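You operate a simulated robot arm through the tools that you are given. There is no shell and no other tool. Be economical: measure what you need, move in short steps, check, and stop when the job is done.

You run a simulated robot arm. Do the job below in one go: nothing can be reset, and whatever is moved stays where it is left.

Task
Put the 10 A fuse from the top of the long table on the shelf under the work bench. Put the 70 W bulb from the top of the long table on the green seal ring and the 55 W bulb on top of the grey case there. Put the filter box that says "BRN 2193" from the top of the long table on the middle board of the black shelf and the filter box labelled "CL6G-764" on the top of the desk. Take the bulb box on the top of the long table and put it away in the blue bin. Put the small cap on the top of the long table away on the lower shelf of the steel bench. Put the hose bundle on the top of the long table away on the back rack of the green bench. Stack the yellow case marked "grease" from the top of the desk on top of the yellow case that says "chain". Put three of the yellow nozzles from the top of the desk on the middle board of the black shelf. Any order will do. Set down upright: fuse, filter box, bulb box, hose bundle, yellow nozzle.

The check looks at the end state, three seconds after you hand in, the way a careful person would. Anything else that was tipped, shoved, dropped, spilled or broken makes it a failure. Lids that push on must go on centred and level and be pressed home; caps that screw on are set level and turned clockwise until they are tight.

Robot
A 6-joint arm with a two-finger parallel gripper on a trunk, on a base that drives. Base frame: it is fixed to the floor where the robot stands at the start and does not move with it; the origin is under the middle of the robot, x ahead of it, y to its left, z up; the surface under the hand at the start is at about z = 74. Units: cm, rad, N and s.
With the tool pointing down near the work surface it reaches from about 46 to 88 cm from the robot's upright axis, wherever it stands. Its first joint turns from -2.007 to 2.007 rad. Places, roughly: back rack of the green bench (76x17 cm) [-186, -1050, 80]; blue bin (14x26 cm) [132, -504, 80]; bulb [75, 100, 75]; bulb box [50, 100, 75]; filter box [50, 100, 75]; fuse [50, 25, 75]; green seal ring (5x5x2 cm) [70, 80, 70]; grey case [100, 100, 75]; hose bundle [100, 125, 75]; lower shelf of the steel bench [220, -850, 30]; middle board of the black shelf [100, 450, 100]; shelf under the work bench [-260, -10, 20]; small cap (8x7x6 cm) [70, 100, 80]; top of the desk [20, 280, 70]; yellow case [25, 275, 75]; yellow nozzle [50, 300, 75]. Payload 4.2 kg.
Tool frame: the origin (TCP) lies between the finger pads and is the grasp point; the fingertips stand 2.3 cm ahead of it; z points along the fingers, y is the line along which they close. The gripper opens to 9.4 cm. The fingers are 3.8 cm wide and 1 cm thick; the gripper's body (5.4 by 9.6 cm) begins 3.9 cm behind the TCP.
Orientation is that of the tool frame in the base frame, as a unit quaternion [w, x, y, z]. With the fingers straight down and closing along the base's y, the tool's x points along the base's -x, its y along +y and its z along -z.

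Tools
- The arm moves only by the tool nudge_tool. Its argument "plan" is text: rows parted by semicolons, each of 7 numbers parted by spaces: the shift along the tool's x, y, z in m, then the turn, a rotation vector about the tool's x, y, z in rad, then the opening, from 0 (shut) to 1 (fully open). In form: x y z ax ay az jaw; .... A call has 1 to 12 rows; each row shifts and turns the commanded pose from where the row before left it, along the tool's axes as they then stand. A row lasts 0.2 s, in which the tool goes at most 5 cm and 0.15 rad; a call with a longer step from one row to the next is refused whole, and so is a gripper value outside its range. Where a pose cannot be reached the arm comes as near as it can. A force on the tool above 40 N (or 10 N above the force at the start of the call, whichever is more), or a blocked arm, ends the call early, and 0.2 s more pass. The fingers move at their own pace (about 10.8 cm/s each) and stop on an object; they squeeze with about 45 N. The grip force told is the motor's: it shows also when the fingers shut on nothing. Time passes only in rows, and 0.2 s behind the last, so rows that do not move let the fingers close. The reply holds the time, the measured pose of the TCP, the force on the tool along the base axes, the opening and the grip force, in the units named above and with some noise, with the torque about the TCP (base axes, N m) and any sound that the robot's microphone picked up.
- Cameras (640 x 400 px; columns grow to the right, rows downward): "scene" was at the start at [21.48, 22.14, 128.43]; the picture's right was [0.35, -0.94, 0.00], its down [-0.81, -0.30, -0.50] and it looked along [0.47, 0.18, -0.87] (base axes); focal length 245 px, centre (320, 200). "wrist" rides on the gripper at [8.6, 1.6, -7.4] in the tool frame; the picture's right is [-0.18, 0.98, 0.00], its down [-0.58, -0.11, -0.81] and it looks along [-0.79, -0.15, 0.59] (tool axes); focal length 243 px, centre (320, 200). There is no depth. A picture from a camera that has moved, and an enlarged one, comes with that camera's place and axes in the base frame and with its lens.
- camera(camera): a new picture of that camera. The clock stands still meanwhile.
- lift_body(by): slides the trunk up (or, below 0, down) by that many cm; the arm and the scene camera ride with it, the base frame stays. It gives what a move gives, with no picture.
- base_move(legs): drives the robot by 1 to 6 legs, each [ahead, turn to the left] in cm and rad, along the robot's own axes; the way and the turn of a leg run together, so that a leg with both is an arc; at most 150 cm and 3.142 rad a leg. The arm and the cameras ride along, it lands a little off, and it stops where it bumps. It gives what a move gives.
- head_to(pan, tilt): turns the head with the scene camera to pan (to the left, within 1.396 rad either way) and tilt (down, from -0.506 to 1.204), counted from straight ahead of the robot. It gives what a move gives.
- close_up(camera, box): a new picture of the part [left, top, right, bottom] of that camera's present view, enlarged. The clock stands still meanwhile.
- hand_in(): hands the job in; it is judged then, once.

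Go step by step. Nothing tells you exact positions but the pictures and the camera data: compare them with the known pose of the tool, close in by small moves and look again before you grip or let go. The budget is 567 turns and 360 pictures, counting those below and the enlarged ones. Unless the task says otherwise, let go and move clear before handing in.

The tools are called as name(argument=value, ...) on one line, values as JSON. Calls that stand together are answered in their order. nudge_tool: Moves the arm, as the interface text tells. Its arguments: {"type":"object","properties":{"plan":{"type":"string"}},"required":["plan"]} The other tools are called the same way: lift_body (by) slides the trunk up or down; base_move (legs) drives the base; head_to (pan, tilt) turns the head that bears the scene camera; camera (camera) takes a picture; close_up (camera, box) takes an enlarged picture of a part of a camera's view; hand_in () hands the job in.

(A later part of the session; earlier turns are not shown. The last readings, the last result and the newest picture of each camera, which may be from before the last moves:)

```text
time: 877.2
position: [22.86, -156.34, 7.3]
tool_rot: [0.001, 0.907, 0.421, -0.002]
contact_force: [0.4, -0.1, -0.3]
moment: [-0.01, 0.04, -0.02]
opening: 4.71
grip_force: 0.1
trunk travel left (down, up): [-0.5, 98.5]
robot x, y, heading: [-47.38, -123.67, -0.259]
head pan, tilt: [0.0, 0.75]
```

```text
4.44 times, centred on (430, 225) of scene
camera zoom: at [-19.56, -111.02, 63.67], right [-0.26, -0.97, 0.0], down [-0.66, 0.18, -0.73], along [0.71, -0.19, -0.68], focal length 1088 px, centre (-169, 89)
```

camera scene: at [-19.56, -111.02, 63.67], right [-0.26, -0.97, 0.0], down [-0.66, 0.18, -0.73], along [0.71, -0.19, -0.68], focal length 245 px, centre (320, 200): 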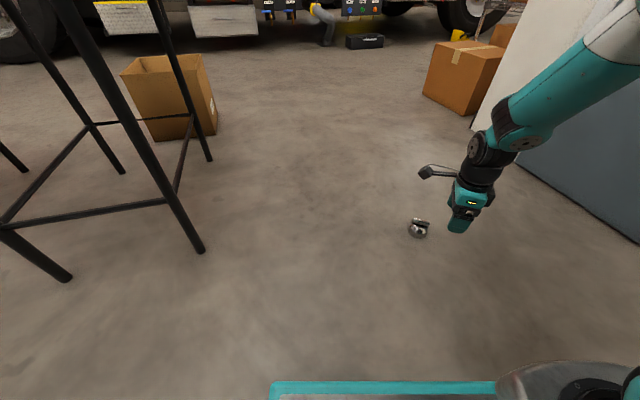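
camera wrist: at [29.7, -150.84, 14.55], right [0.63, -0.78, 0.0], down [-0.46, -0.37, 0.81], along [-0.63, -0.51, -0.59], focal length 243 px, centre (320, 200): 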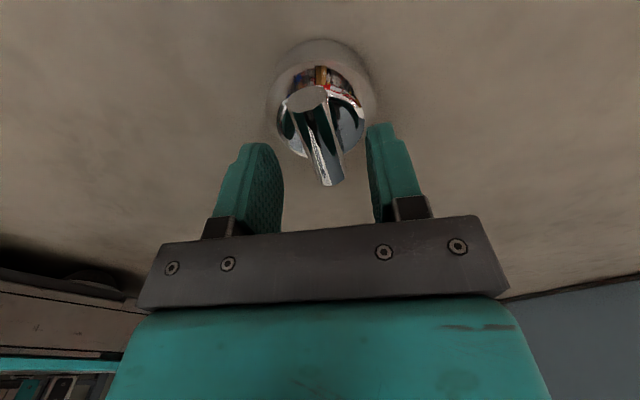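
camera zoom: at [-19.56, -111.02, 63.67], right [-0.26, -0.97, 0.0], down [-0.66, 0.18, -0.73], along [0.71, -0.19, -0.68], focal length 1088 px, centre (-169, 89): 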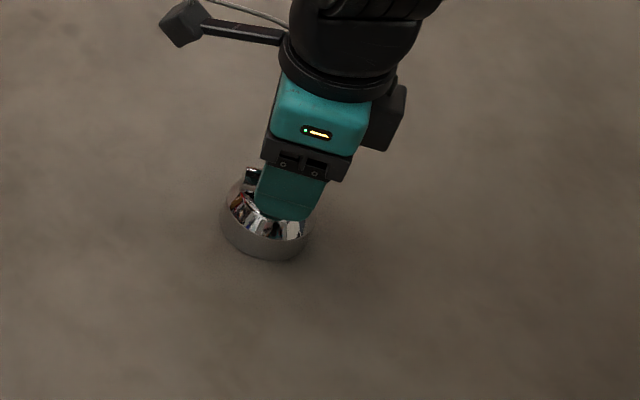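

nudge_tool(plan="0.002 0 0.005 0 0 0 0.5; 0 0 0 0 0 0 0.3; 0 0 0 0 0 0 0.12; 0 0 0 0 0 0 0.12; 0 0 0 0 0 0 0.12")

nudge_tool(plan="0 0 -0.02 0 0 0 0.12; 0 0 -0.04 0 0 0 0.12; 0 0 -0.045 0 0 0 0.12; 0 0 -0.045 0 0 0 0.12; 0 0 -0.045 0 0 0 0.12; 0 0 -0.045 0 0 0 0.12; 0 0 0 0 0 0 0.12")

close_up(camera="wrist", box=[220, 60, 420, 240])

```text
time: 878.4
position: [23.11, -156.07, 6.7]
tool_rot: [0.001, 0.907, 0.421, -0.001]
contact_force: [1.4, -1.3, 0.6]
moment: [0.02, -0.06, -0.05]
opening: 1.91
grip_force: 44.7
trunk travel left (down, up): [-0.5, 98.5]
robot x, y, heading: [-47.39, -123.94, -0.26]
head pan, tilt: [0.0, 0.75]
```

```text
time: 880.0
position: [23.07, -156.06, 30.82]
tool_rot: [0.001, 0.907, 0.42, -0.002]
contact_force: [0.7, -0.3, -2.2]
moment: [-0.01, 0.02, 0.0]
opening: 1.93
grip_force: 44.8
trunk travel left (down, up): [-0.5, 98.5]
robot x, y, heading: [-47.15, -123.58, -0.262]
head pan, tilt: [0.0, 0.75]
```

```text
2.22 times, centred on (320, 150) of wrist
camera zoom: at [29.96, -150.53, 38.15], right [0.63, -0.78, 0.0], down [-0.46, -0.37, 0.81], along [-0.63, -0.51, -0.59], focal length 539 px, centre (320, 311)
```

zoom: 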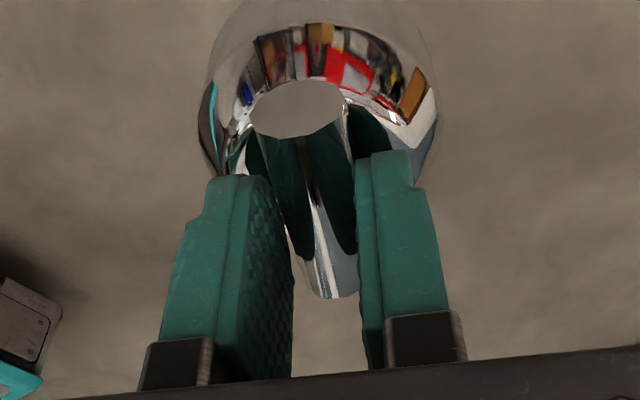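

Cap is now firmly held by its bar. Raise the trunk and go on to the steel bench.

lift_body(by=40)

lift_body(by=27)

base_move(legs=[[0, 0.042], [125, 0], [125, 0], [0, -1.345], [60, 0]])

head_to(pan=0.1, tilt=0.3)

camera(camera="scene")

```text
time: 883.8
position: [23.07, -156.02, 70.69]
tool_rot: [0.001, 0.907, 0.422, -0.001]
contact_force: [-0.5, -0.7, -1.5]
moment: [0.0, -0.01, 0.0]
opening: 1.91
grip_force: 45.0
trunk travel left (down, up): [-40.5, 58.5]
robot x, y, heading: [-47.26, -123.84, -0.259]
head pan, tilt: [0.0, 0.75]
```

```text
time: 886.6
position: [23.08, -156.03, 97.88]
tool_rot: [0.001, 0.907, 0.421, -0.002]
contact_force: [-0.2, 0.4, -2.3]
moment: [0.0, -0.02, -0.01]
opening: 1.92
grip_force: 45.4
trunk travel left (down, up): [-67.5, 31.5]
robot x, y, heading: [-47.24, -124.18, -0.257]
head pan, tilt: [0.0, 0.75]
```

```text
time: 905.6
position: [181.79, -316.82, 97.86]
tool_rot: [-0.001, 0.973, -0.229, -0.001]
contact_force: [0.1, 0.3, -1.6]
moment: [-0.02, -0.01, -0.03]
opening: 1.87
grip_force: 45.0
trunk travel left (down, up): [-67.5, 31.5]
robot x, y, heading: [196.71, -240.9, -1.592]
head pan, tilt: [0.0, 0.75]
```

```text
time: 906.5
position: [181.88, -316.7, 97.85]
tool_rot: [0.0, 0.973, -0.229, -0.002]
contact_force: [-0.3, 0.1, -3.2]
moment: [0.04, -0.03, -0.02]
opening: 1.87
grip_force: 44.7
trunk travel left (down, up): [-67.5, 31.5]
robot x, y, heading: [196.61, -240.43, -1.593]
head pan, tilt: [0.099, 0.3]
```

```text
72 pictures are left
camera scene: at [216.41, -265.55, 134.7], right [-1.0, -0.08, 0.0], down [-0.02, 0.3, -0.95], along [0.07, -0.95, -0.3], focal length 245 px, centre (320, 200)
```

scene: 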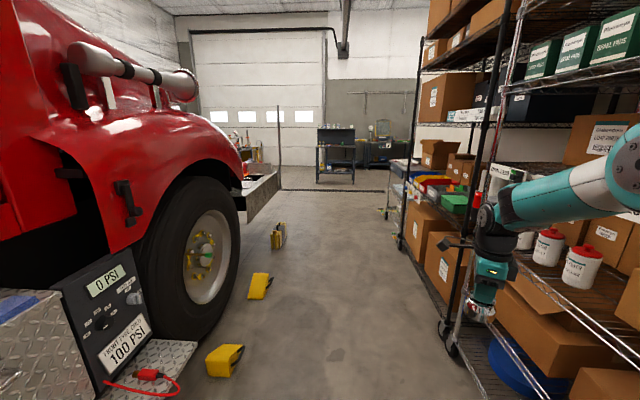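

base_move(legs=[[0, 0.086], [105, 0], [105, 0], [0, 0.1], [110, 0]])

head_to(pan=0.0, tilt=0.3)

camera(camera="scene")

```text
time: 923.2
position: [228.84, -637.9, 97.8]
tool_rot: [-0.001, 0.99, -0.14, -0.001]
contact_force: [-0.2, 0.0, -2.2]
moment: [0.0, -0.02, 0.01]
opening: 1.89
grip_force: 45.1
trunk travel left (down, up): [-67.5, 31.5]
robot x, y, heading: [229.47, -560.57, -1.413]
head pan, tilt: [0.099, 0.3]
```

```text
time: 923.9
position: [228.81, -637.88, 97.71]
tool_rot: [0.0, 0.99, -0.14, -0.002]
contact_force: [-0.6, -0.4, -1.9]
moment: [0.06, -0.02, 0.0]
opening: 1.89
grip_force: 45.5
trunk travel left (down, up): [-67.5, 31.5]
robot x, y, heading: [229.31, -560.55, -1.414]
head pan, tilt: [0.0, 0.3]
```

```text
71 pictures are left
camera scene: at [252.6, -581.58, 134.71], right [-0.99, -0.16, 0.0], down [-0.05, 0.29, -0.96], along [0.15, -0.94, -0.3], focal length 245 px, centre (320, 200)
```

scene: 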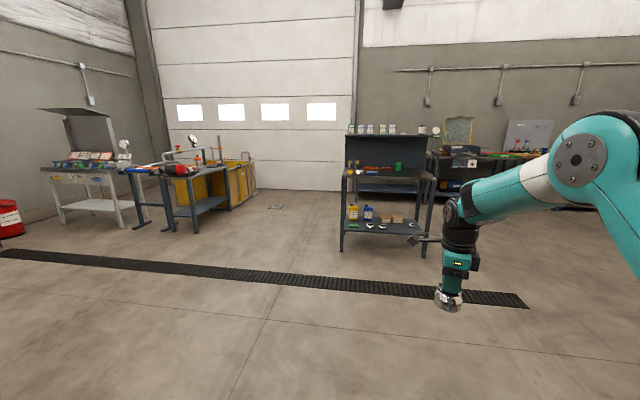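

base_move(legs=[[0, -0.17], [140, 0]])

lift_body(by=-40)

lift_body(by=-12)

camera(camera="scene")

```text
time: 931.6
position: [212.87, -776.88, 97.85]
tool_rot: [0.0, 0.974, -0.227, -0.001]
contact_force: [0.5, 0.0, -2.5]
moment: [-0.01, -0.01, 0.0]
opening: 1.9
grip_force: 45.2
trunk travel left (down, up): [-67.5, 31.5]
robot x, y, heading: [227.22, -701.13, -1.594]
head pan, tilt: [0.0, 0.3]
```

```text
time: 935.4
position: [212.88, -776.91, 57.83]
tool_rot: [-0.001, 0.974, -0.226, -0.002]
contact_force: [0.1, 0.5, -2.0]
moment: [-0.02, 0.0, 0.01]
opening: 1.88
grip_force: 44.9
trunk travel left (down, up): [-27.5, 71.5]
robot x, y, heading: [227.34, -700.66, -1.585]
head pan, tilt: [0.0, 0.3]
```

```text
time: 936.9
position: [212.88, -776.9, 45.81]
tool_rot: [0.001, 0.974, -0.227, -0.002]
contact_force: [-0.1, 0.5, -1.5]
moment: [0.03, 0.02, 0.03]
opening: 1.89
grip_force: 45.2
trunk travel left (down, up): [-15.5, 83.5]
robot x, y, heading: [226.89, -700.48, -1.586]
head pan, tilt: [0.0, 0.3]
```

```text
70 pictures are left
camera scene: at [246.25, -725.65, 82.71], right [-1.0, 0.02, 0.0], down [0.01, 0.3, -0.96], along [-0.02, -0.96, -0.3], focal length 245 px, centre (320, 200)
```

scene: 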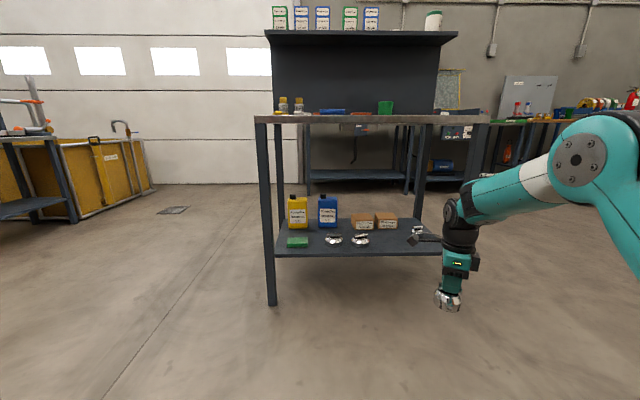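

Target spot between the caps: (209.5, −833). Approach in steps.

base_move(legs=[[38, 0]])

nudge_tool(plan="0.012 0.024 0.01 0 0 0 0.12; 0.014 0.027 0.01 0 0 0 0.12; 0.014 0.027 0.01 0 0 0 0.12; 0 0 0 0 0 0 0.12")

camera(camera="scene")

camera(camera="wrist")

```text
time: 939.3
position: [212.57, -815.17, 45.73]
tool_rot: [0.0, 0.974, -0.226, -0.002]
contact_force: [0.1, 0.3, -2.6]
moment: [-0.02, 0.0, -0.01]
opening: 1.91
grip_force: 44.7
trunk travel left (down, up): [-15.5, 83.5]
robot x, y, heading: [226.21, -739.19, -1.591]
head pan, tilt: [0.0, 0.3]
```

```text
time: 940.3
position: [212.77, -823.78, 42.8]
tool_rot: [0.0, 0.974, -0.225, -0.002]
contact_force: [0.2, -0.2, -2.5]
moment: [0.01, -0.02, -0.01]
opening: 1.92
grip_force: 45.0
trunk travel left (down, up): [-15.5, 83.5]
robot x, y, heading: [226.36, -738.77, -1.584]
head pan, tilt: [0.0, 0.3]
```

```text
69 pictures are left
camera scene: at [245.68, -763.71, 82.71], right [-1.0, 0.02, 0.0], down [0.0, 0.3, -0.96], along [-0.01, -0.96, -0.3], focal length 245 px, centre (320, 200)
```

scene: 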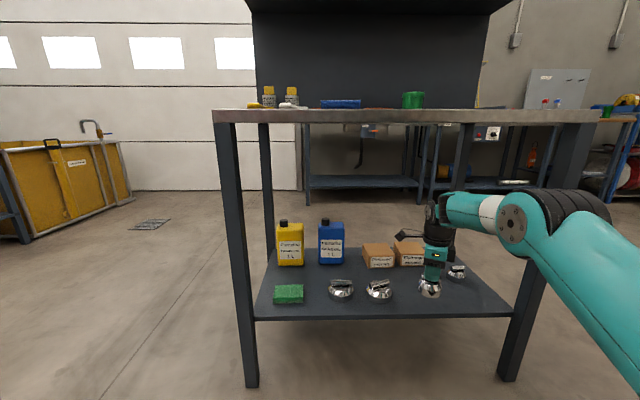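

```text
68 pictures are left
camera wrist: at [219.86, -829.25, 50.12], right [-0.6, -0.8, 0.0], down [-0.47, 0.35, 0.81], along [-0.65, 0.48, -0.59], focal length 243 px, centre (320, 200)
```

wrist: 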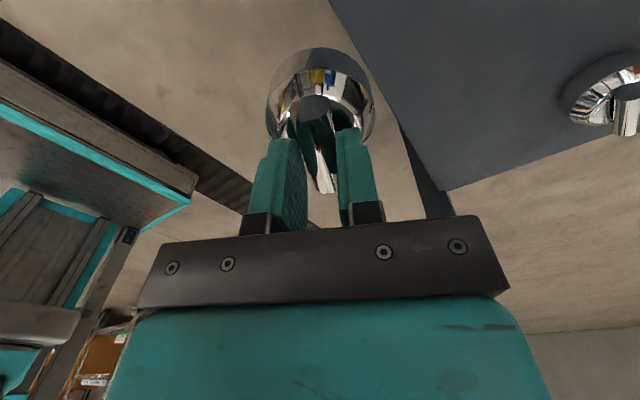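

base_move(legs=[[8.7, 0]])

nudge_tool(plan="-0.0287 0.0141 0.01 0 0 0 0.12; 0 0 0.015 0 0 0 0.12; 0 0 0 0 0 0 0.12")

close_up(camera="scene", box=[330, 200, 530, 340])

camera(camera="wrist")

```text
time: 941.4
position: [212.78, -832.88, 42.84]
tool_rot: [0.0, 0.974, -0.225, -0.002]
contact_force: [-0.5, -0.3, -2.0]
moment: [0.01, -0.02, 0.0]
opening: 1.89
grip_force: 44.9
trunk travel left (down, up): [-15.5, 83.5]
robot x, y, heading: [226.45, -747.69, -1.581]
head pan, tilt: [0.0, 0.3]
```

```text
time: 942.2
position: [209.47, -832.74, 40.45]
tool_rot: [0.0, 0.974, -0.225, -0.001]
contact_force: [0.3, 0.0, -1.4]
moment: [-0.01, -0.02, -0.01]
opening: 1.9
grip_force: 45.1
trunk travel left (down, up): [-15.5, 83.5]
robot x, y, heading: [226.41, -747.58, -1.581]
head pan, tilt: [0.0, 0.3]
```

```text
2.86 times, centred on (430, 270) of scene
camera zoom: at [245.57, -772.6, 82.71], right [-1.0, 0.01, 0.0], down [0.0, 0.3, -0.96], along [-0.01, -0.96, -0.3], focal length 700 px, centre (6, 0)
```

zoom: 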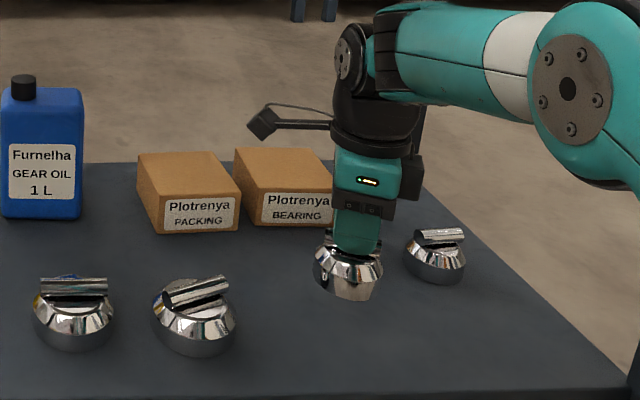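

```text
66 pictures are left
camera wrist: at [216.58, -838.15, 47.67], right [-0.6, -0.8, 0.0], down [-0.47, 0.35, 0.81], along [-0.65, 0.48, -0.59], focal length 243 px, centre (320, 200)
```

wrist: 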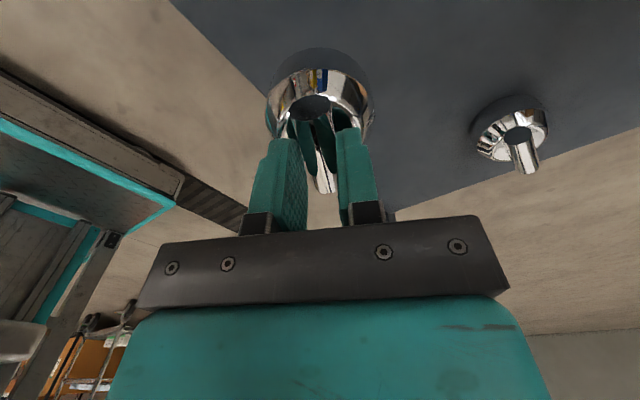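

base_move(legs=[[4, 0]])

nudge_tool(plan="0 0 0.015 0 0 0 0.12; 0 0 0.01 0 0 0 0.12; 0 0 0.006 0 0 0 0.12; 0 0 0.004 0 0 0 0.12; 0 0 0.004 0 0 0 0.12; 0 0 0 0 0 0 0.12")

close_up(camera="scene", box=[330, 200, 530, 340])

```text
time: 943.1
position: [209.55, -836.74, 40.33]
tool_rot: [-0.001, 0.974, -0.225, -0.002]
contact_force: [-0.4, -0.4, -1.9]
moment: [-0.03, 0.01, 0.0]
opening: 1.88
grip_force: 45.0
trunk travel left (down, up): [-15.5, 83.5]
robot x, y, heading: [226.67, -751.69, -1.586]
head pan, tilt: [0.0, 0.3]
```

```text
time: 944.5
position: [209.55, -836.5, 36.46]
tool_rot: [0.0, 0.975, -0.224, -0.002]
contact_force: [0.1, 0.5, -2.5]
moment: [-0.02, 0.0, 0.02]
opening: 1.92
grip_force: 44.9
trunk travel left (down, up): [-15.5, 83.5]
robot x, y, heading: [226.38, -751.72, -1.586]
head pan, tilt: [0.0, 0.3]
```

```text
2.86 times, centred on (430, 270) of scene
camera zoom: at [245.53, -776.55, 82.71], right [-1.0, 0.01, 0.0], down [0.0, 0.3, -0.96], along [-0.01, -0.96, -0.3], focal length 700 px, centre (6, 0)
```

zoom: 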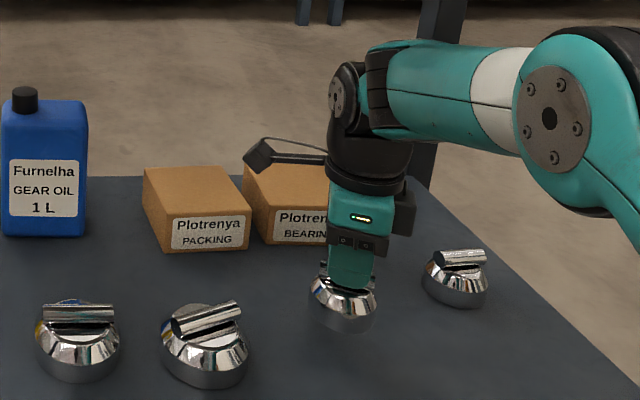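

Not touching yet; continue slowly.

nudge_tool(plan="0 0 0.004 0 0 0 0.12; 0 0 0.004 0 0 0 0.12; 0 0 0.003 0 0 0 0.12; 0 0 0.003 0 0 0 0.12; 0 0 0.003 0 0 0 0.12; 0 0 0 0 0 0 0.12")

```text
time: 945.9
position: [209.37, -836.87, 34.77]
tool_rot: [0.0, 0.974, -0.225, -0.002]
contact_force: [-0.4, 0.7, -1.6]
moment: [0.04, -0.03, 0.0]
opening: 1.89
grip_force: 44.6
trunk travel left (down, up): [-15.5, 83.5]
robot x, y, heading: [226.39, -752.11, -1.582]
head pan, tilt: [0.0, 0.3]
```

nudge_tool(plan="0 0 0.003 0 0 0 0.12; 0 0 0.003 0 0 0 0.12; 0 0 0.003 0 0 0 0.12; 0 0 0.003 0 0 0 0.12; 0 0 0.003 0 0 0 0.12; 0 0 0 0 0 0 0.12")

close_up(camera="scene", box=[330, 200, 530, 340])

```text
time: 947.3
position: [209.35, -836.66, 33.21]
tool_rot: [0.0, 0.974, -0.225, -0.001]
contact_force: [0.5, 0.6, -3.3]
moment: [-0.04, 0.01, 0.0]
opening: 1.92
grip_force: 45.1
trunk travel left (down, up): [-15.5, 83.5]
robot x, y, heading: [226.11, -751.66, -1.585]
head pan, tilt: [0.0, 0.3]
```

```text
2.86 times, centred on (430, 270) of scene
camera zoom: at [245.53, -776.55, 82.71], right [-1.0, 0.01, 0.0], down [0.0, 0.3, -0.96], along [-0.01, -0.96, -0.3], focal length 700 px, centre (6, 0)
```

zoom: 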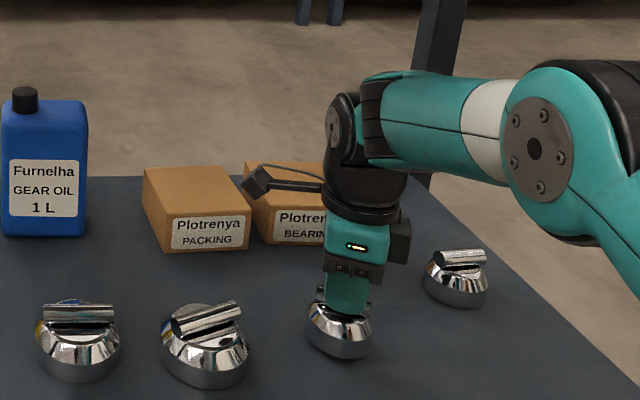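

nudge_tool(plan="0 0 0.003 0 0 0 0.12; 0 0 0.003 0 0 0 0.12; 0 0 0.003 0 0 0 0.12; 0 0 0.002 0 0 0 0.12; 0 0 0.002 0 0 0 0.12; 0 0 0 0 0 0 0.12")

```text
time: 948.7
position: [209.37, -836.94, 32.28]
tool_rot: [0.003, 0.974, -0.225, -0.002]
contact_force: [1.2, -4.8, 28.3]
moment: [-0.15, -0.08, -0.09]
opening: 1.9
grip_force: 45.1
trunk travel left (down, up): [-15.5, 83.5]
robot x, y, heading: [226.26, -751.77, -1.586]
head pan, tilt: [0.0, 0.3]
```

Contact. Release and rise, then back out.

nudge_tool(plan="0 0 -0.003 0 0 0 0.12; 0 0 0 0 0 0 0.3; 0 0 0 0 0 0 0.5; 0 0 0 0 0 0 0.5; 0 0 -0.03 0 0 0 0.5; 0 0 -0.04 0 0 0 0.5; 0 0 -0.03 0 0 0 0.5; 0 0 0 0 0 0 0.5")

close_up(camera="scene", box=[330, 200, 530, 340])

base_move(legs=[[-45, 0]])

lift_body(by=40)

lift_body(by=12)

```text
time: 950.5
position: [209.6, -836.71, 42.29]
tool_rot: [-0.001, 0.974, -0.225, -0.002]
contact_force: [-0.4, 0.2, -0.4]
moment: [0.0, 0.0, 0.0]
opening: 4.7
grip_force: 0.1
trunk travel left (down, up): [-15.5, 83.5]
robot x, y, heading: [225.98, -751.82, -1.583]
head pan, tilt: [0.0, 0.3]
```

```text
2.86 times, centred on (430, 270) of scene
camera zoom: at [245.53, -776.55, 82.71], right [-1.0, 0.01, 0.0], down [0.0, 0.3, -0.96], along [-0.01, -0.96, -0.3], focal length 700 px, centre (6, 0)
```

zoom: 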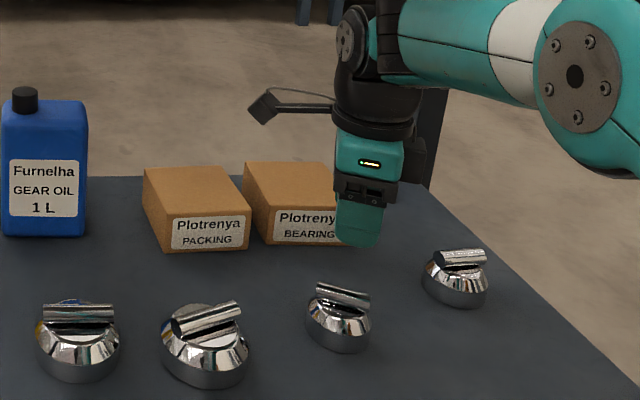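

```text
time: 953.2
position: [210.04, -792.65, 42.18]
tool_rot: [-0.001, 0.974, -0.226, -0.002]
contact_force: [-1.1, -0.7, -0.2]
moment: [0.0, -0.01, -0.03]
opening: 4.71
grip_force: 0.0
trunk travel left (down, up): [-15.5, 83.5]
robot x, y, heading: [227.07, -707.9, -1.59]
head pan, tilt: [0.0, 0.3]
```

```text
time: 957.0
position: [210.05, -792.58, 82.19]
tool_rot: [-0.001, 0.974, -0.226, -0.003]
contact_force: [0.3, 0.5, 0.1]
moment: [-0.02, 0.0, 0.01]
opening: 4.7
grip_force: 0.0
trunk travel left (down, up): [-55.5, 43.5]
robot x, y, heading: [226.96, -707.66, -1.59]
head pan, tilt: [0.0, 0.3]
```

```text
time: 958.5
position: [209.88, -792.68, 94.17]
tool_rot: [-0.001, 0.974, -0.227, -0.002]
contact_force: [-0.1, -0.8, -0.2]
moment: [0.0, 0.02, -0.04]
opening: 4.7
grip_force: 0.0
trunk travel left (down, up): [-67.5, 31.5]
robot x, y, heading: [227.24, -707.83, -1.589]
head pan, tilt: [0.0, 0.3]
```

The cap stands with the others. Now scout the green bench to the right.

head_to(pan=-0.9, tilt=0.2)

camera(camera="scene")

```text
time: 959.7
position: [209.95, -792.57, 94.05]
tool_rot: [0.0, 0.974, -0.225, -0.002]
contact_force: [0.0, 0.8, 0.5]
moment: [-0.02, -0.01, 0.03]
opening: 4.68
grip_force: 0.0
trunk travel left (down, up): [-67.5, 31.5]
robot x, y, heading: [226.82, -707.79, -1.583]
head pan, tilt: [-0.901, 0.201]
```

```text
62 pictures are left
camera scene: at [238.89, -728.81, 135.64], right [-0.61, 0.79, 0.0], down [0.16, 0.12, -0.98], along [-0.78, -0.6, -0.2], focal length 245 px, centre (320, 200)
```

scene: 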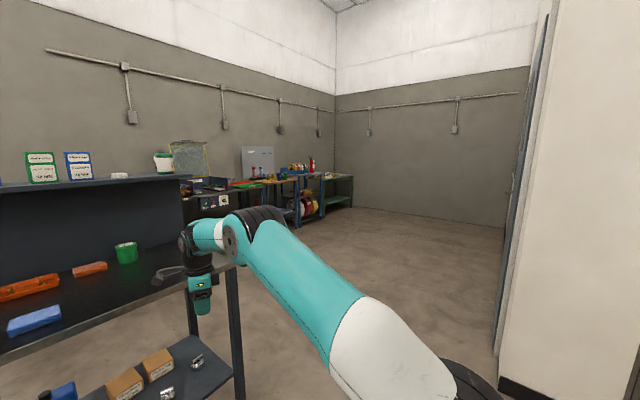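

close_up(camera="scene", box=[270, 140, 370, 220])

```text
5.00 times, centred on (320, 180) of scene
camera zoom: at [238.89, -728.81, 135.64], right [-0.61, 0.79, 0.0], down [0.16, 0.12, -0.98], along [-0.78, -0.6, -0.2], focal length 1225 px, centre (320, 300)
```

zoom: 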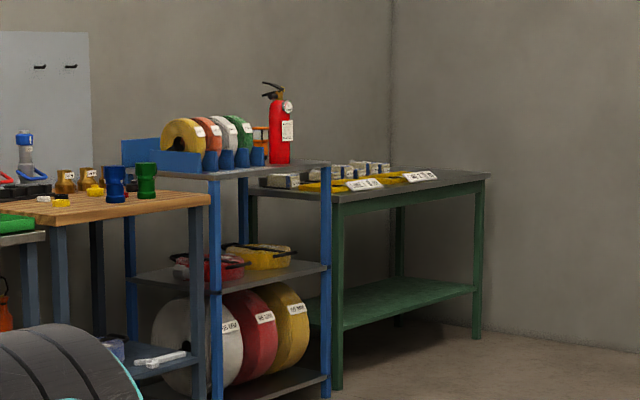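

I see the green bench with hose bundles lined on the rack at its back; access from above is free. Now fetch the hose: retract the arm and drive back.

nudge_tool(plan="-0.018 -0.036 -0.02 0 0 0 0.9; -0.018 -0.036 -0.02 0 0 0 0.9; -0.018 -0.036 -0.02 0 0 0 0.9; -0.018 -0.036 -0.02 0 0 0 0.9; -0.018 -0.036 -0.02 0 0 0 0.9; -0.009 -0.018 0 0 0 0 0.9")

base_move(legs=[[0, -3.05], [148, 0], [0, 0.11], [135, 0], [0, -0.17]])

head_to(pan=0.0, tilt=0.3)

camera(camera="scene")

```text
time: 961.1
position: [209.85, -770.55, 104.33]
tool_rot: [-0.001, 0.974, -0.226, -0.002]
contact_force: [-1.1, -0.3, -0.9]
moment: [0.01, 0.04, -0.04]
opening: 8.46
grip_force: 0.1
trunk travel left (down, up): [-67.5, 31.5]
robot x, y, heading: [226.92, -707.9, -1.588]
head pan, tilt: [-0.901, 0.201]
```

```text
time: 983.1
position: [196.32, -365.34, 104.33]
tool_rot: [0.001, 0.193, 0.981, -0.001]
contact_force: [0.4, 0.3, 0.2]
moment: [0.01, -0.01, 0.01]
opening: 8.47
grip_force: 0.0
trunk travel left (down, up): [-67.5, 31.5]
robot x, y, heading: [183.29, -429.0, 1.612]
head pan, tilt: [-0.901, 0.201]
```

```text
time: 984.3
position: [196.2, -365.29, 104.31]
tool_rot: [0.002, 0.193, 0.981, 0.001]
contact_force: [0.1, 0.5, 0.9]
moment: [0.0, 0.03, 0.0]
opening: 8.47
grip_force: 0.1
trunk travel left (down, up): [-67.5, 31.5]
robot x, y, heading: [183.11, -429.26, 1.623]
head pan, tilt: [0.0, 0.3]
```

```text
60 pictures are left
camera scene: at [162.68, -405.5, 134.71], right [1.0, 0.05, 0.0], down [0.01, -0.3, -0.96], along [-0.05, 0.95, -0.3], focal length 245 px, centre (320, 200)
```

scene: 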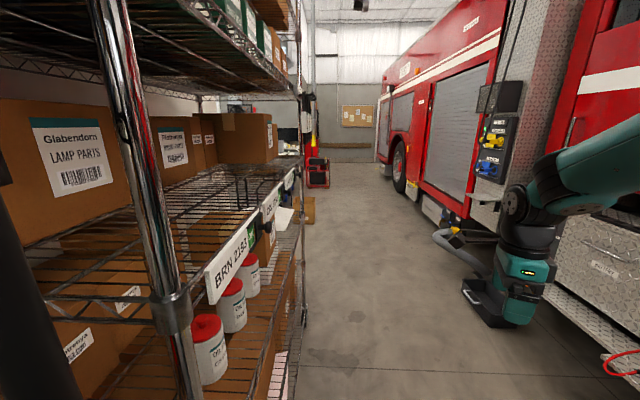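

I'm a bit close to the rack; arc gently to the right and continue up the lane.

base_move(legs=[[40, -0.23], [85, 0], [0, 0.18], [115, 0]])

camera(camera="scene")

```text
time: 997.1
position: [216.53, -127.98, 104.26]
tool_rot: [0.002, 0.214, 0.977, 0.0]
contact_force: [0.2, 0.8, -0.4]
moment: [-0.01, -0.02, -0.02]
opening: 8.47
grip_force: 0.1
trunk travel left (down, up): [-67.5, 31.5]
robot x, y, heading: [200.94, -191.34, 1.578]
head pan, tilt: [0.0, 0.3]
```

```text
59 pictures are left
camera scene: at [181.12, -166.74, 134.71], right [1.0, 0.01, 0.0], down [0.0, -0.3, -0.96], along [-0.01, 0.96, -0.3], focal length 245 px, centre (320, 200)
```

scene: 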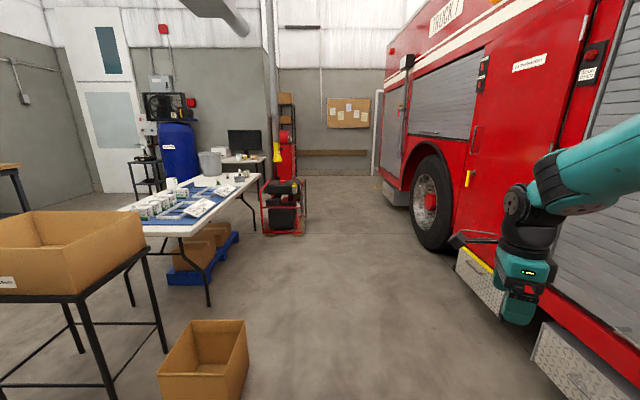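

base_move(legs=[[0, -0.035], [150, 0], [150, 0], [150, 0], [0, 1.93]])

camera(camera="scene")

```text
time: 1023.2
position: [162.14, 251.11, 104.46]
tool_rot: [0.001, -0.641, 0.768, 0.0]
contact_force: [0.1, -0.1, 0.1]
moment: [0.0, 0.02, -0.01]
opening: 8.45
grip_force: 0.1
trunk travel left (down, up): [-67.5, 31.5]
robot x, y, heading: [227.27, 251.47, -2.884]
head pan, tilt: [0.0, 0.3]
```

```text
58 pictures are left
camera scene: at [208.46, 226.67, 134.71], right [-0.26, 0.97, 0.0], down [0.29, 0.08, -0.96], along [-0.92, -0.25, -0.3], focal length 245 px, centre (320, 200)
```

scene: 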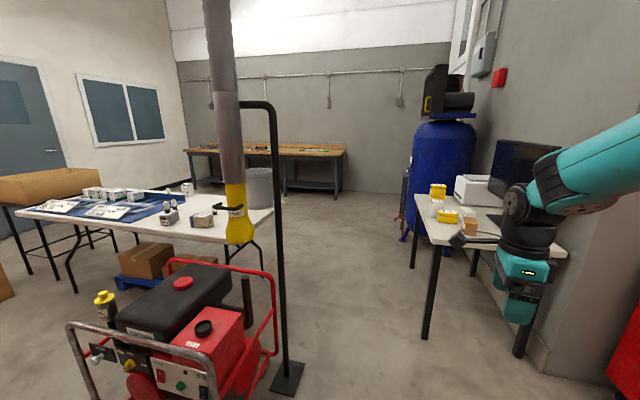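

nudge_tool(plan="0 0 -0.045 0 0 0 0.9; 0 0 -0.045 0 0 0 0.9; 0 0 -0.02 0 0 0 0.9")

base_move(legs=[[0, -0.042], [138, 0], [0, 0.437], [43, 0], [0, 1.504]])

head_to(pan=0.0, tilt=0.8)

camera(camera="scene")

```text
time: 1024.0
position: [161.95, 250.98, 115.36]
tool_rot: [0.001, -0.641, 0.768, 0.001]
contact_force: [-0.1, 0.6, -0.2]
moment: [0.01, 0.0, 0.0]
opening: 8.45
grip_force: 0.1
trunk travel left (down, up): [-67.5, 31.5]
robot x, y, heading: [227.03, 251.63, -2.885]
head pan, tilt: [0.0, 0.3]
```

```text
time: 1038.5
position: [80.64, 134.5, 115.29]
tool_rot: [-0.001, 0.997, 0.077, -0.003]
contact_force: [-0.3, -0.2, -0.2]
moment: [-0.03, -0.05, -0.03]
opening: 8.46
grip_force: 0.0
trunk travel left (down, up): [-67.5, 31.5]
robot x, y, heading: [58.55, 195.91, -0.971]
head pan, tilt: [0.0, 0.3]
```

```text
time: 1039.4
position: [80.66, 134.6, 115.37]
tool_rot: [0.0, 0.997, 0.077, -0.002]
contact_force: [-0.5, -0.3, -0.7]
moment: [-0.02, -0.01, -0.02]
opening: 8.47
grip_force: 0.0
trunk travel left (down, up): [-67.5, 31.5]
robot x, y, heading: [58.87, 195.63, -0.978]
head pan, tilt: [0.0, 0.799]
```

```text
57 pictures are left
camera scene: at [87.91, 187.52, 130.28], right [-0.83, -0.56, 0.0], down [-0.4, 0.59, -0.7], along [0.39, -0.58, -0.72], focal length 245 px, centre (320, 200)
```

scene: 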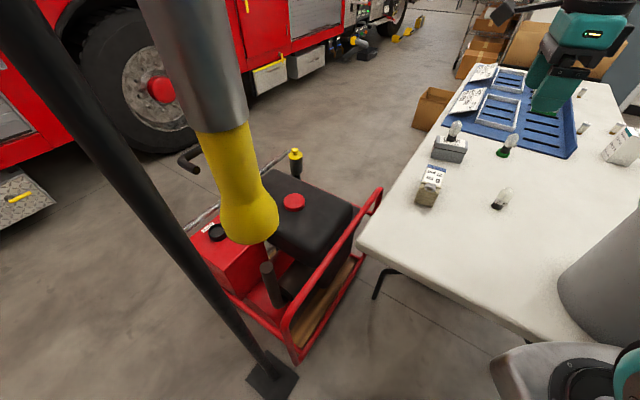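

close_up(camera="scene", box=[390, 120, 510, 220])

```text
4.00 times, centred on (450, 170) of scene
camera zoom: at [87.91, 187.52, 130.28], right [-0.83, -0.56, 0.0], down [-0.4, 0.59, -0.7], along [0.39, -0.58, -0.72], focal length 980 px, centre (-200, 320)
```

zoom: 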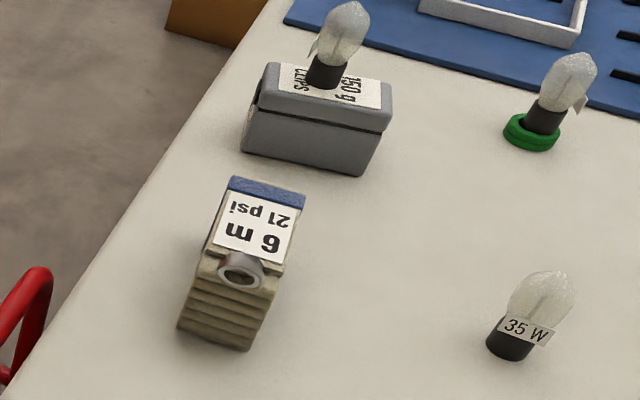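

Hose bundle: centre about (91.1, 120), top z≈81, axis 0.13 rad off y. Turn the wrist and approach low.

nudge_tool(plan="0 0 0 0 0 -0.1402 1; 0 0 0 0 0 -0.1402 1; 0 0 0 0 0 -0.1402 1; 0 0 0 0 0 -0.1402 1; 0 0 0 0 0 -0.1402 1; 0 0 0 0 0 -0.1402 1; 0 0 0 0 0 -0.1402 1; 0 0 0 0 0 -0.1402 1; 0 0 0 0 0 -0.1402 1; 0 0 0 0 0 -0.1402 1; 0 0 0 0 0 -0.1402 1")

nudge_tool(plan="0 0 0.045 0 0 0 1; 0 0 0.045 0 0 0 1; 0 0 0.045 0 0 0 1; 0 0 0.045 0 0 0 1; 0 0 0.045 0 0 0 1; 0 0 0.02 0 0 0 1; -0.03 0.017 0 0 0 0 1; -0.03 0.017 0 0 0 0 1; -0.03 0.017 0 0 0 0 1; 0 0 0 0 0 0 1")

camera(camera="wrist")

close_up(camera="scene", box=[390, 120, 510, 220])

```text
time: 1041.8
position: [80.69, 134.55, 115.45]
tool_rot: [-0.002, 0.66, 0.751, -0.002]
contact_force: [-0.7, -0.1, 0.3]
moment: [-0.04, -0.01, 0.02]
opening: 9.4
grip_force: 0.0
trunk travel left (down, up): [-67.5, 31.5]
robot x, y, heading: [58.64, 195.48, -0.977]
head pan, tilt: [0.0, 0.799]
```

```text
time: 1044.0
position: [86.91, 125.98, 90.92]
tool_rot: [-0.002, 0.662, 0.75, -0.001]
contact_force: [0.5, 0.2, 0.6]
moment: [-0.01, -0.01, 0.02]
opening: 9.39
grip_force: 0.0
trunk travel left (down, up): [-67.5, 31.5]
robot x, y, heading: [58.58, 196.15, -0.976]
head pan, tilt: [0.0, 0.799]
```

```text
55 pictures are left
camera wrist: at [87.49, 134.73, 98.35], right [1.0, -0.06, 0.0], down [-0.03, -0.59, 0.81], along [-0.05, -0.81, -0.59], focal length 243 px, centre (320, 200)
```

wrist: 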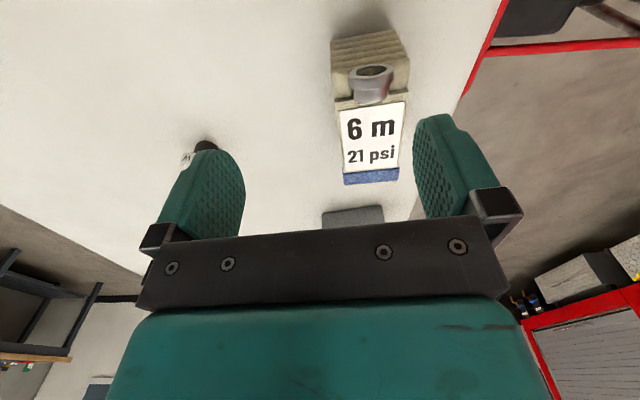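

```text
4.00 times, centred on (450, 170) of scene
camera zoom: at [87.9, 187.53, 130.28], right [-0.83, -0.56, 0.0], down [-0.4, 0.59, -0.7], along [0.39, -0.58, -0.72], focal length 980 px, centre (-200, 320)
```

zoom: 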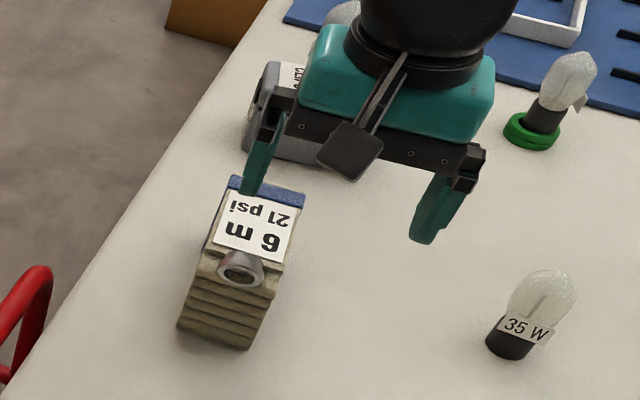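

nudge_tool(plan="-0.035 0.0173 0 0 0 0 1; -0.035 0.0173 0 0 0 0 1; 0 0 0.035 0 0 0 1; 0 0 0.035 0 0 0 1; 0 0 0 0 0 0 1")

camera(camera="wrist")

close_up(camera="scene", box=[390, 120, 510, 220])

```text
time: 1045.2
position: [91.14, 119.67, 83.95]
tool_rot: [0.0, 0.661, 0.75, -0.002]
contact_force: [-0.3, 0.2, 0.6]
moment: [0.01, 0.01, -0.04]
opening: 9.41
grip_force: 0.0
trunk travel left (down, up): [-67.5, 31.5]
robot x, y, heading: [58.53, 195.78, -0.977]
head pan, tilt: [0.0, 0.799]
```

```text
53 pictures are left
camera wrist: at [91.83, 128.37, 91.22], right [1.0, -0.06, 0.0], down [-0.03, -0.59, 0.81], along [-0.05, -0.81, -0.59], focal length 243 px, centre (320, 200)
```

wrist: 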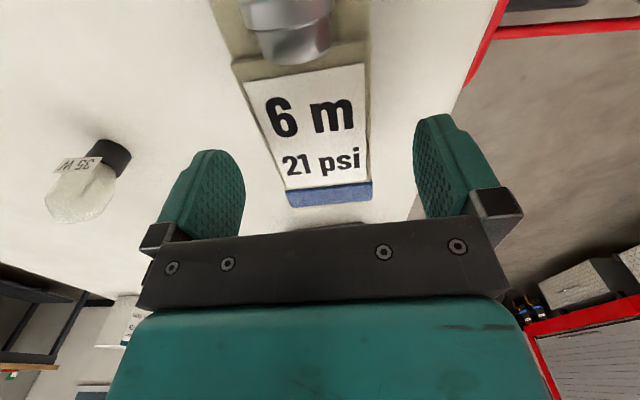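

```text
4.00 times, centred on (450, 170) of scene
camera zoom: at [87.9, 187.53, 130.28], right [-0.83, -0.56, 0.0], down [-0.4, 0.59, -0.7], along [0.39, -0.58, -0.72], focal length 980 px, centre (-200, 320)
```

zoom: 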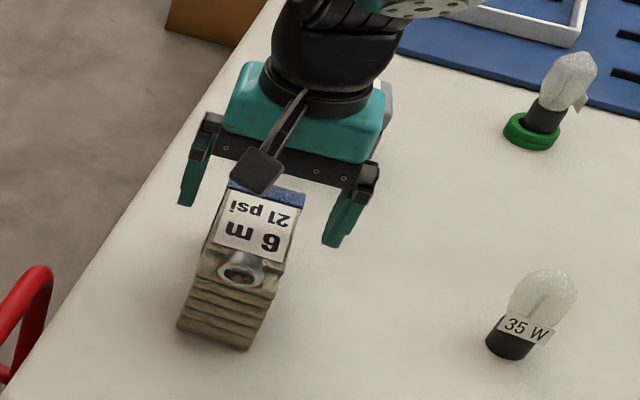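

nudge_tool(plan="-0.008 0 0.02 0 0 0 1; 0 0 0.02 0 0 0 1; 0 0 0.014 0 0 0 1; 0 0 0 0 0 0 1")

nudge_tool(plan="0 0 0 0 0 0 0.8; 0 0 0 0 0 0 0.65; 0 0 0 0 0 0 0.5; 0 0 0 0 0 0 0.5; 0 0 0 0 0 0 0.5")

camera(camera="wrist")

```text
time: 1046.2
position: [91.23, 118.94, 78.51]
tool_rot: [0.0, 0.662, 0.749, -0.003]
contact_force: [1.2, 0.4, 0.3]
moment: [0.0, -0.02, 0.01]
opening: 9.41
grip_force: 0.1
trunk travel left (down, up): [-67.5, 31.5]
robot x, y, heading: [58.6, 195.99, -0.981]
head pan, tilt: [0.0, 0.799]
```

```text
time: 1047.4
position: [91.28, 118.88, 78.39]
tool_rot: [-0.001, 0.66, 0.751, -0.002]
contact_force: [1.6, -0.3, -0.1]
moment: [0.05, -0.2, -0.15]
opening: 5.8
grip_force: 44.8
trunk travel left (down, up): [-67.5, 31.5]
robot x, y, heading: [58.72, 195.8, -0.982]
head pan, tilt: [0.0, 0.799]
```

```text
51 pictures are left
camera wrist: at [91.82, 127.61, 85.74], right [1.0, -0.06, 0.0], down [-0.03, -0.59, 0.81], along [-0.05, -0.81, -0.59], focal length 243 px, centre (320, 200)
```

wrist: 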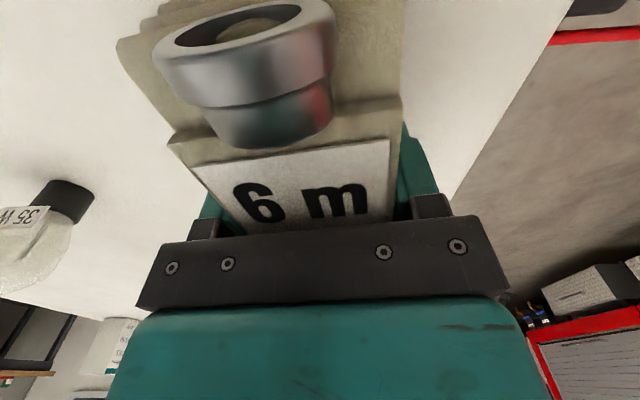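

nudge_tool(plan="0 0 -0.02 0 0 0 0.5; 0 0 -0.03 0 0 0 0.5; 0 0 -0.04 0 0 0 0.5; 0.035 -0.012 -0.03 0 0 0 0.5; 0.035 -0.012 -0.03 0 0 0 0.5; 0.035 -0.012 -0.03 0 0 0 0.5; 0.035 -0.012 -0.03 0 0 0 0.5; 0.025 -0.01 -0.03 0 0 0 0.5; 0 0 0 0 0 0 0.5")

camera(camera="scene")

```text
time: 1049.4
position: [83.3, 134.48, 102.34]
tool_rot: [-0.001, 0.662, 0.75, -0.001]
contact_force: [-0.7, -0.2, -5.7]
moment: [-0.05, -0.02, -0.01]
opening: 5.78
grip_force: 45.5
trunk travel left (down, up): [-67.5, 31.5]
robot x, y, heading: [58.48, 196.03, -0.976]
head pan, tilt: [0.0, 0.799]
```

```text
50 pictures are left
camera scene: at [87.92, 187.5, 130.27], right [-0.83, -0.56, 0.0], down [-0.4, 0.59, -0.7], along [0.39, -0.58, -0.72], focal length 245 px, centre (320, 200)
```

scene: 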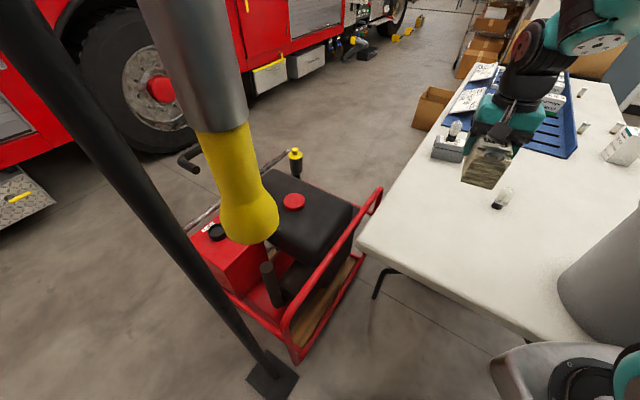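

Hose held. Raise it and leave by the same way in reverse.

nudge_tool(plan="0 0 -0.045 0 0 0 0.5; 0 0 -0.045 0 0 0 0.5; 0 0 -0.03 0 0 0 0.5; 0 0 0 0 0 0 0.5")

base_move(legs=[[0, -1.513], [-43, 0], [0, -0.437], [-138, 0], [0, 1.3]])

camera(camera="wrist")

```text
time: 1050.4
position: [83.35, 134.66, 114.49]
tool_rot: [-0.001, 0.662, 0.749, -0.001]
contact_force: [0.1, 0.5, -5.3]
moment: [-0.06, -0.01, 0.0]
opening: 5.79
grip_force: 45.4
trunk travel left (down, up): [-67.5, 31.5]
robot x, y, heading: [58.5, 195.9, -0.976]
head pan, tilt: [0.0, 0.799]
```

```text
time: 1067.7
position: [211.58, 188.94, 114.5]
tool_rot: [-0.002, 0.862, 0.507, -0.001]
contact_force: [-0.3, 0.0, -5.8]
moment: [-0.04, 0.03, -0.03]
opening: 5.79
grip_force: 44.7
trunk travel left (down, up): [-67.5, 31.5]
robot x, y, heading: [227.96, 252.89, -1.61]
head pan, tilt: [0.0, 0.799]
```

```text
49 pictures are left
camera wrist: at [217.23, 195.68, 121.75], right [0.77, -0.64, 0.0], down [-0.37, -0.46, 0.81], along [-0.52, -0.62, -0.59], focal length 243 px, centre (320, 200)
```

wrist: 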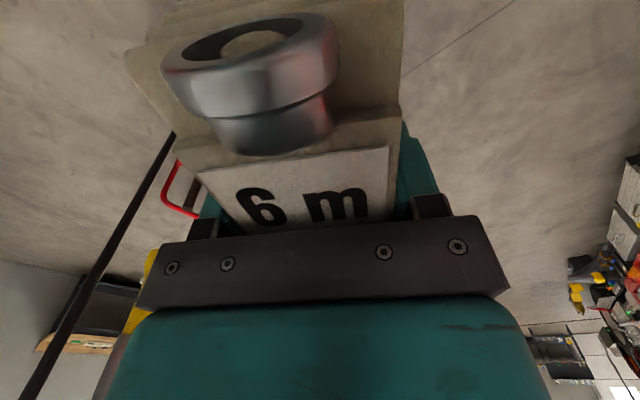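

base_move(legs=[[0, -0.014], [150, 0], [150, 0], [133, 0], [0, 0.075], [90, 0]])

head_to(pan=0.0, tilt=0.3)

camera(camera="scene")

```text
time: 1093.9
position: [202.16, -340.89, 114.47]
tool_rot: [-0.002, 0.839, 0.545, -0.001]
contact_force: [-0.7, -0.5, -5.4]
moment: [0.0, 0.02, -0.01]
opening: 5.78
grip_force: 45.3
trunk travel left (down, up): [-67.5, 31.5]
robot x, y, heading: [212.84, -275.95, -1.522]
head pan, tilt: [0.0, 0.799]
```

```text
time: 1094.8
position: [202.16, -340.83, 114.44]
tool_rot: [-0.001, 0.838, 0.546, -0.001]
contact_force: [0.2, -0.4, -5.1]
moment: [-0.01, 0.01, 0.03]
opening: 5.79
grip_force: 45.1
trunk travel left (down, up): [-67.5, 31.5]
robot x, y, heading: [212.1, -275.56, -1.524]
head pan, tilt: [0.0, 0.3]
```

```text
48 pictures are left
camera scene: at [233.42, -299.04, 134.7], right [-1.0, -0.05, 0.0], down [-0.02, 0.3, -0.95], along [0.05, -0.95, -0.3], focal length 245 px, centre (320, 200)
```

scene: 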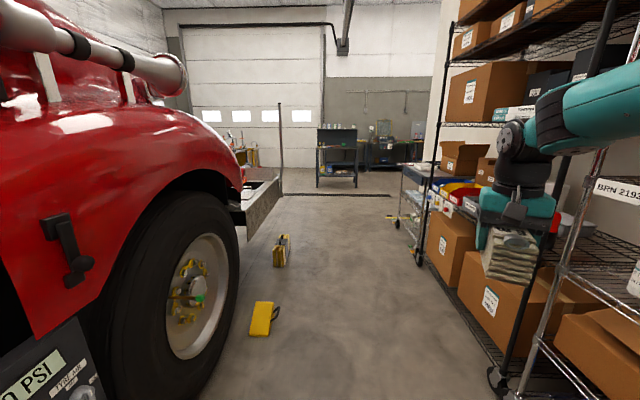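

base_move(legs=[[0, -0.035], [130, 0], [130, 0], [110, 0]])

head_to(pan=-0.7, tilt=0.3)

camera(camera="scene")

```text
time: 1112.9
position: [199.67, -706.06, 114.37]
tool_rot: [-0.001, 0.852, 0.524, 0.0]
contact_force: [0.2, -0.4, -4.9]
moment: [0.0, 0.02, -0.03]
opening: 5.81
grip_force: 44.9
trunk travel left (down, up): [-67.5, 31.5]
robot x, y, heading: [213.35, -641.26, -1.569]
head pan, tilt: [0.0, 0.3]
```

```text
time: 1114.0
position: [199.79, -706.05, 114.37]
tool_rot: [-0.002, 0.852, 0.524, -0.001]
contact_force: [-0.6, 0.3, -5.0]
moment: [-0.03, -0.02, -0.04]
opening: 5.8
grip_force: 45.3
trunk travel left (down, up): [-67.5, 31.5]
robot x, y, heading: [213.46, -641.94, -1.571]
head pan, tilt: [-0.7, 0.3]
```

```text
47 pictures are left
camera scene: at [226.92, -663.73, 134.71], right [-0.77, 0.64, 0.0], down [0.19, 0.23, -0.96], along [-0.61, -0.73, -0.3], focal length 245 px, centre (320, 200)
```

scene: 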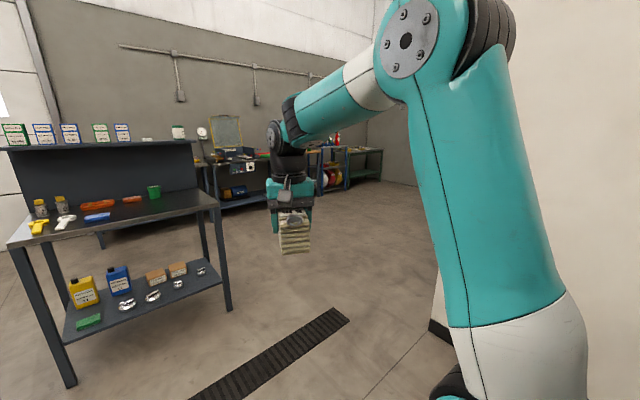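

base_move(legs=[[0, -0.5], [150, 0], [0, -0.62], [120, 0]])

head_to(pan=0.3, tilt=0.3)

camera(camera="scene")

```text
time: 1130.2
position: [-35.02, -833.85, 114.36]
tool_rot: [-0.002, 1.0, -0.03, 0.0]
contact_force: [0.1, 0.2, -5.6]
moment: [0.03, 0.02, 0.0]
opening: 5.8
grip_force: 44.6
trunk travel left (down, up): [-67.5, 31.5]
robot x, y, heading: [29.73, -820.73, -2.731]
head pan, tilt: [-0.7, 0.3]
```

```text
time: 1131.5
position: [-35.06, -833.79, 114.47]
tool_rot: [-0.001, 1.0, -0.03, 0.001]
contact_force: [0.1, 0.0, -4.4]
moment: [-0.01, 0.04, 0.0]
opening: 5.79
grip_force: 44.9
trunk travel left (down, up): [-67.5, 31.5]
robot x, y, heading: [29.55, -820.79, -2.731]
head pan, tilt: [0.3, 0.3]
```

```text
46 pictures are left
camera scene: at [16.41, -850.75, 134.71], right [-0.65, 0.76, 0.0], down [0.23, 0.19, -0.96], along [-0.73, -0.62, -0.3], focal length 245 px, centre (320, 200)
```

scene: 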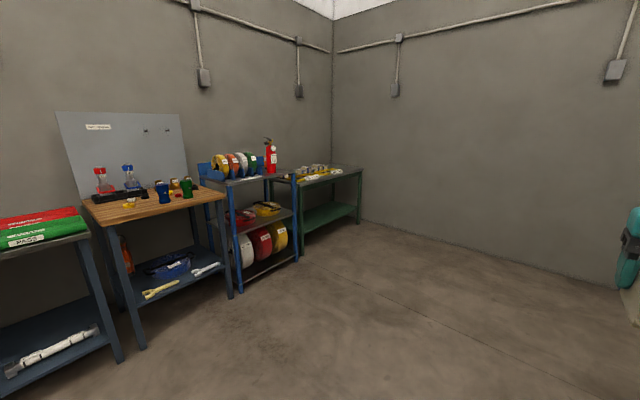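

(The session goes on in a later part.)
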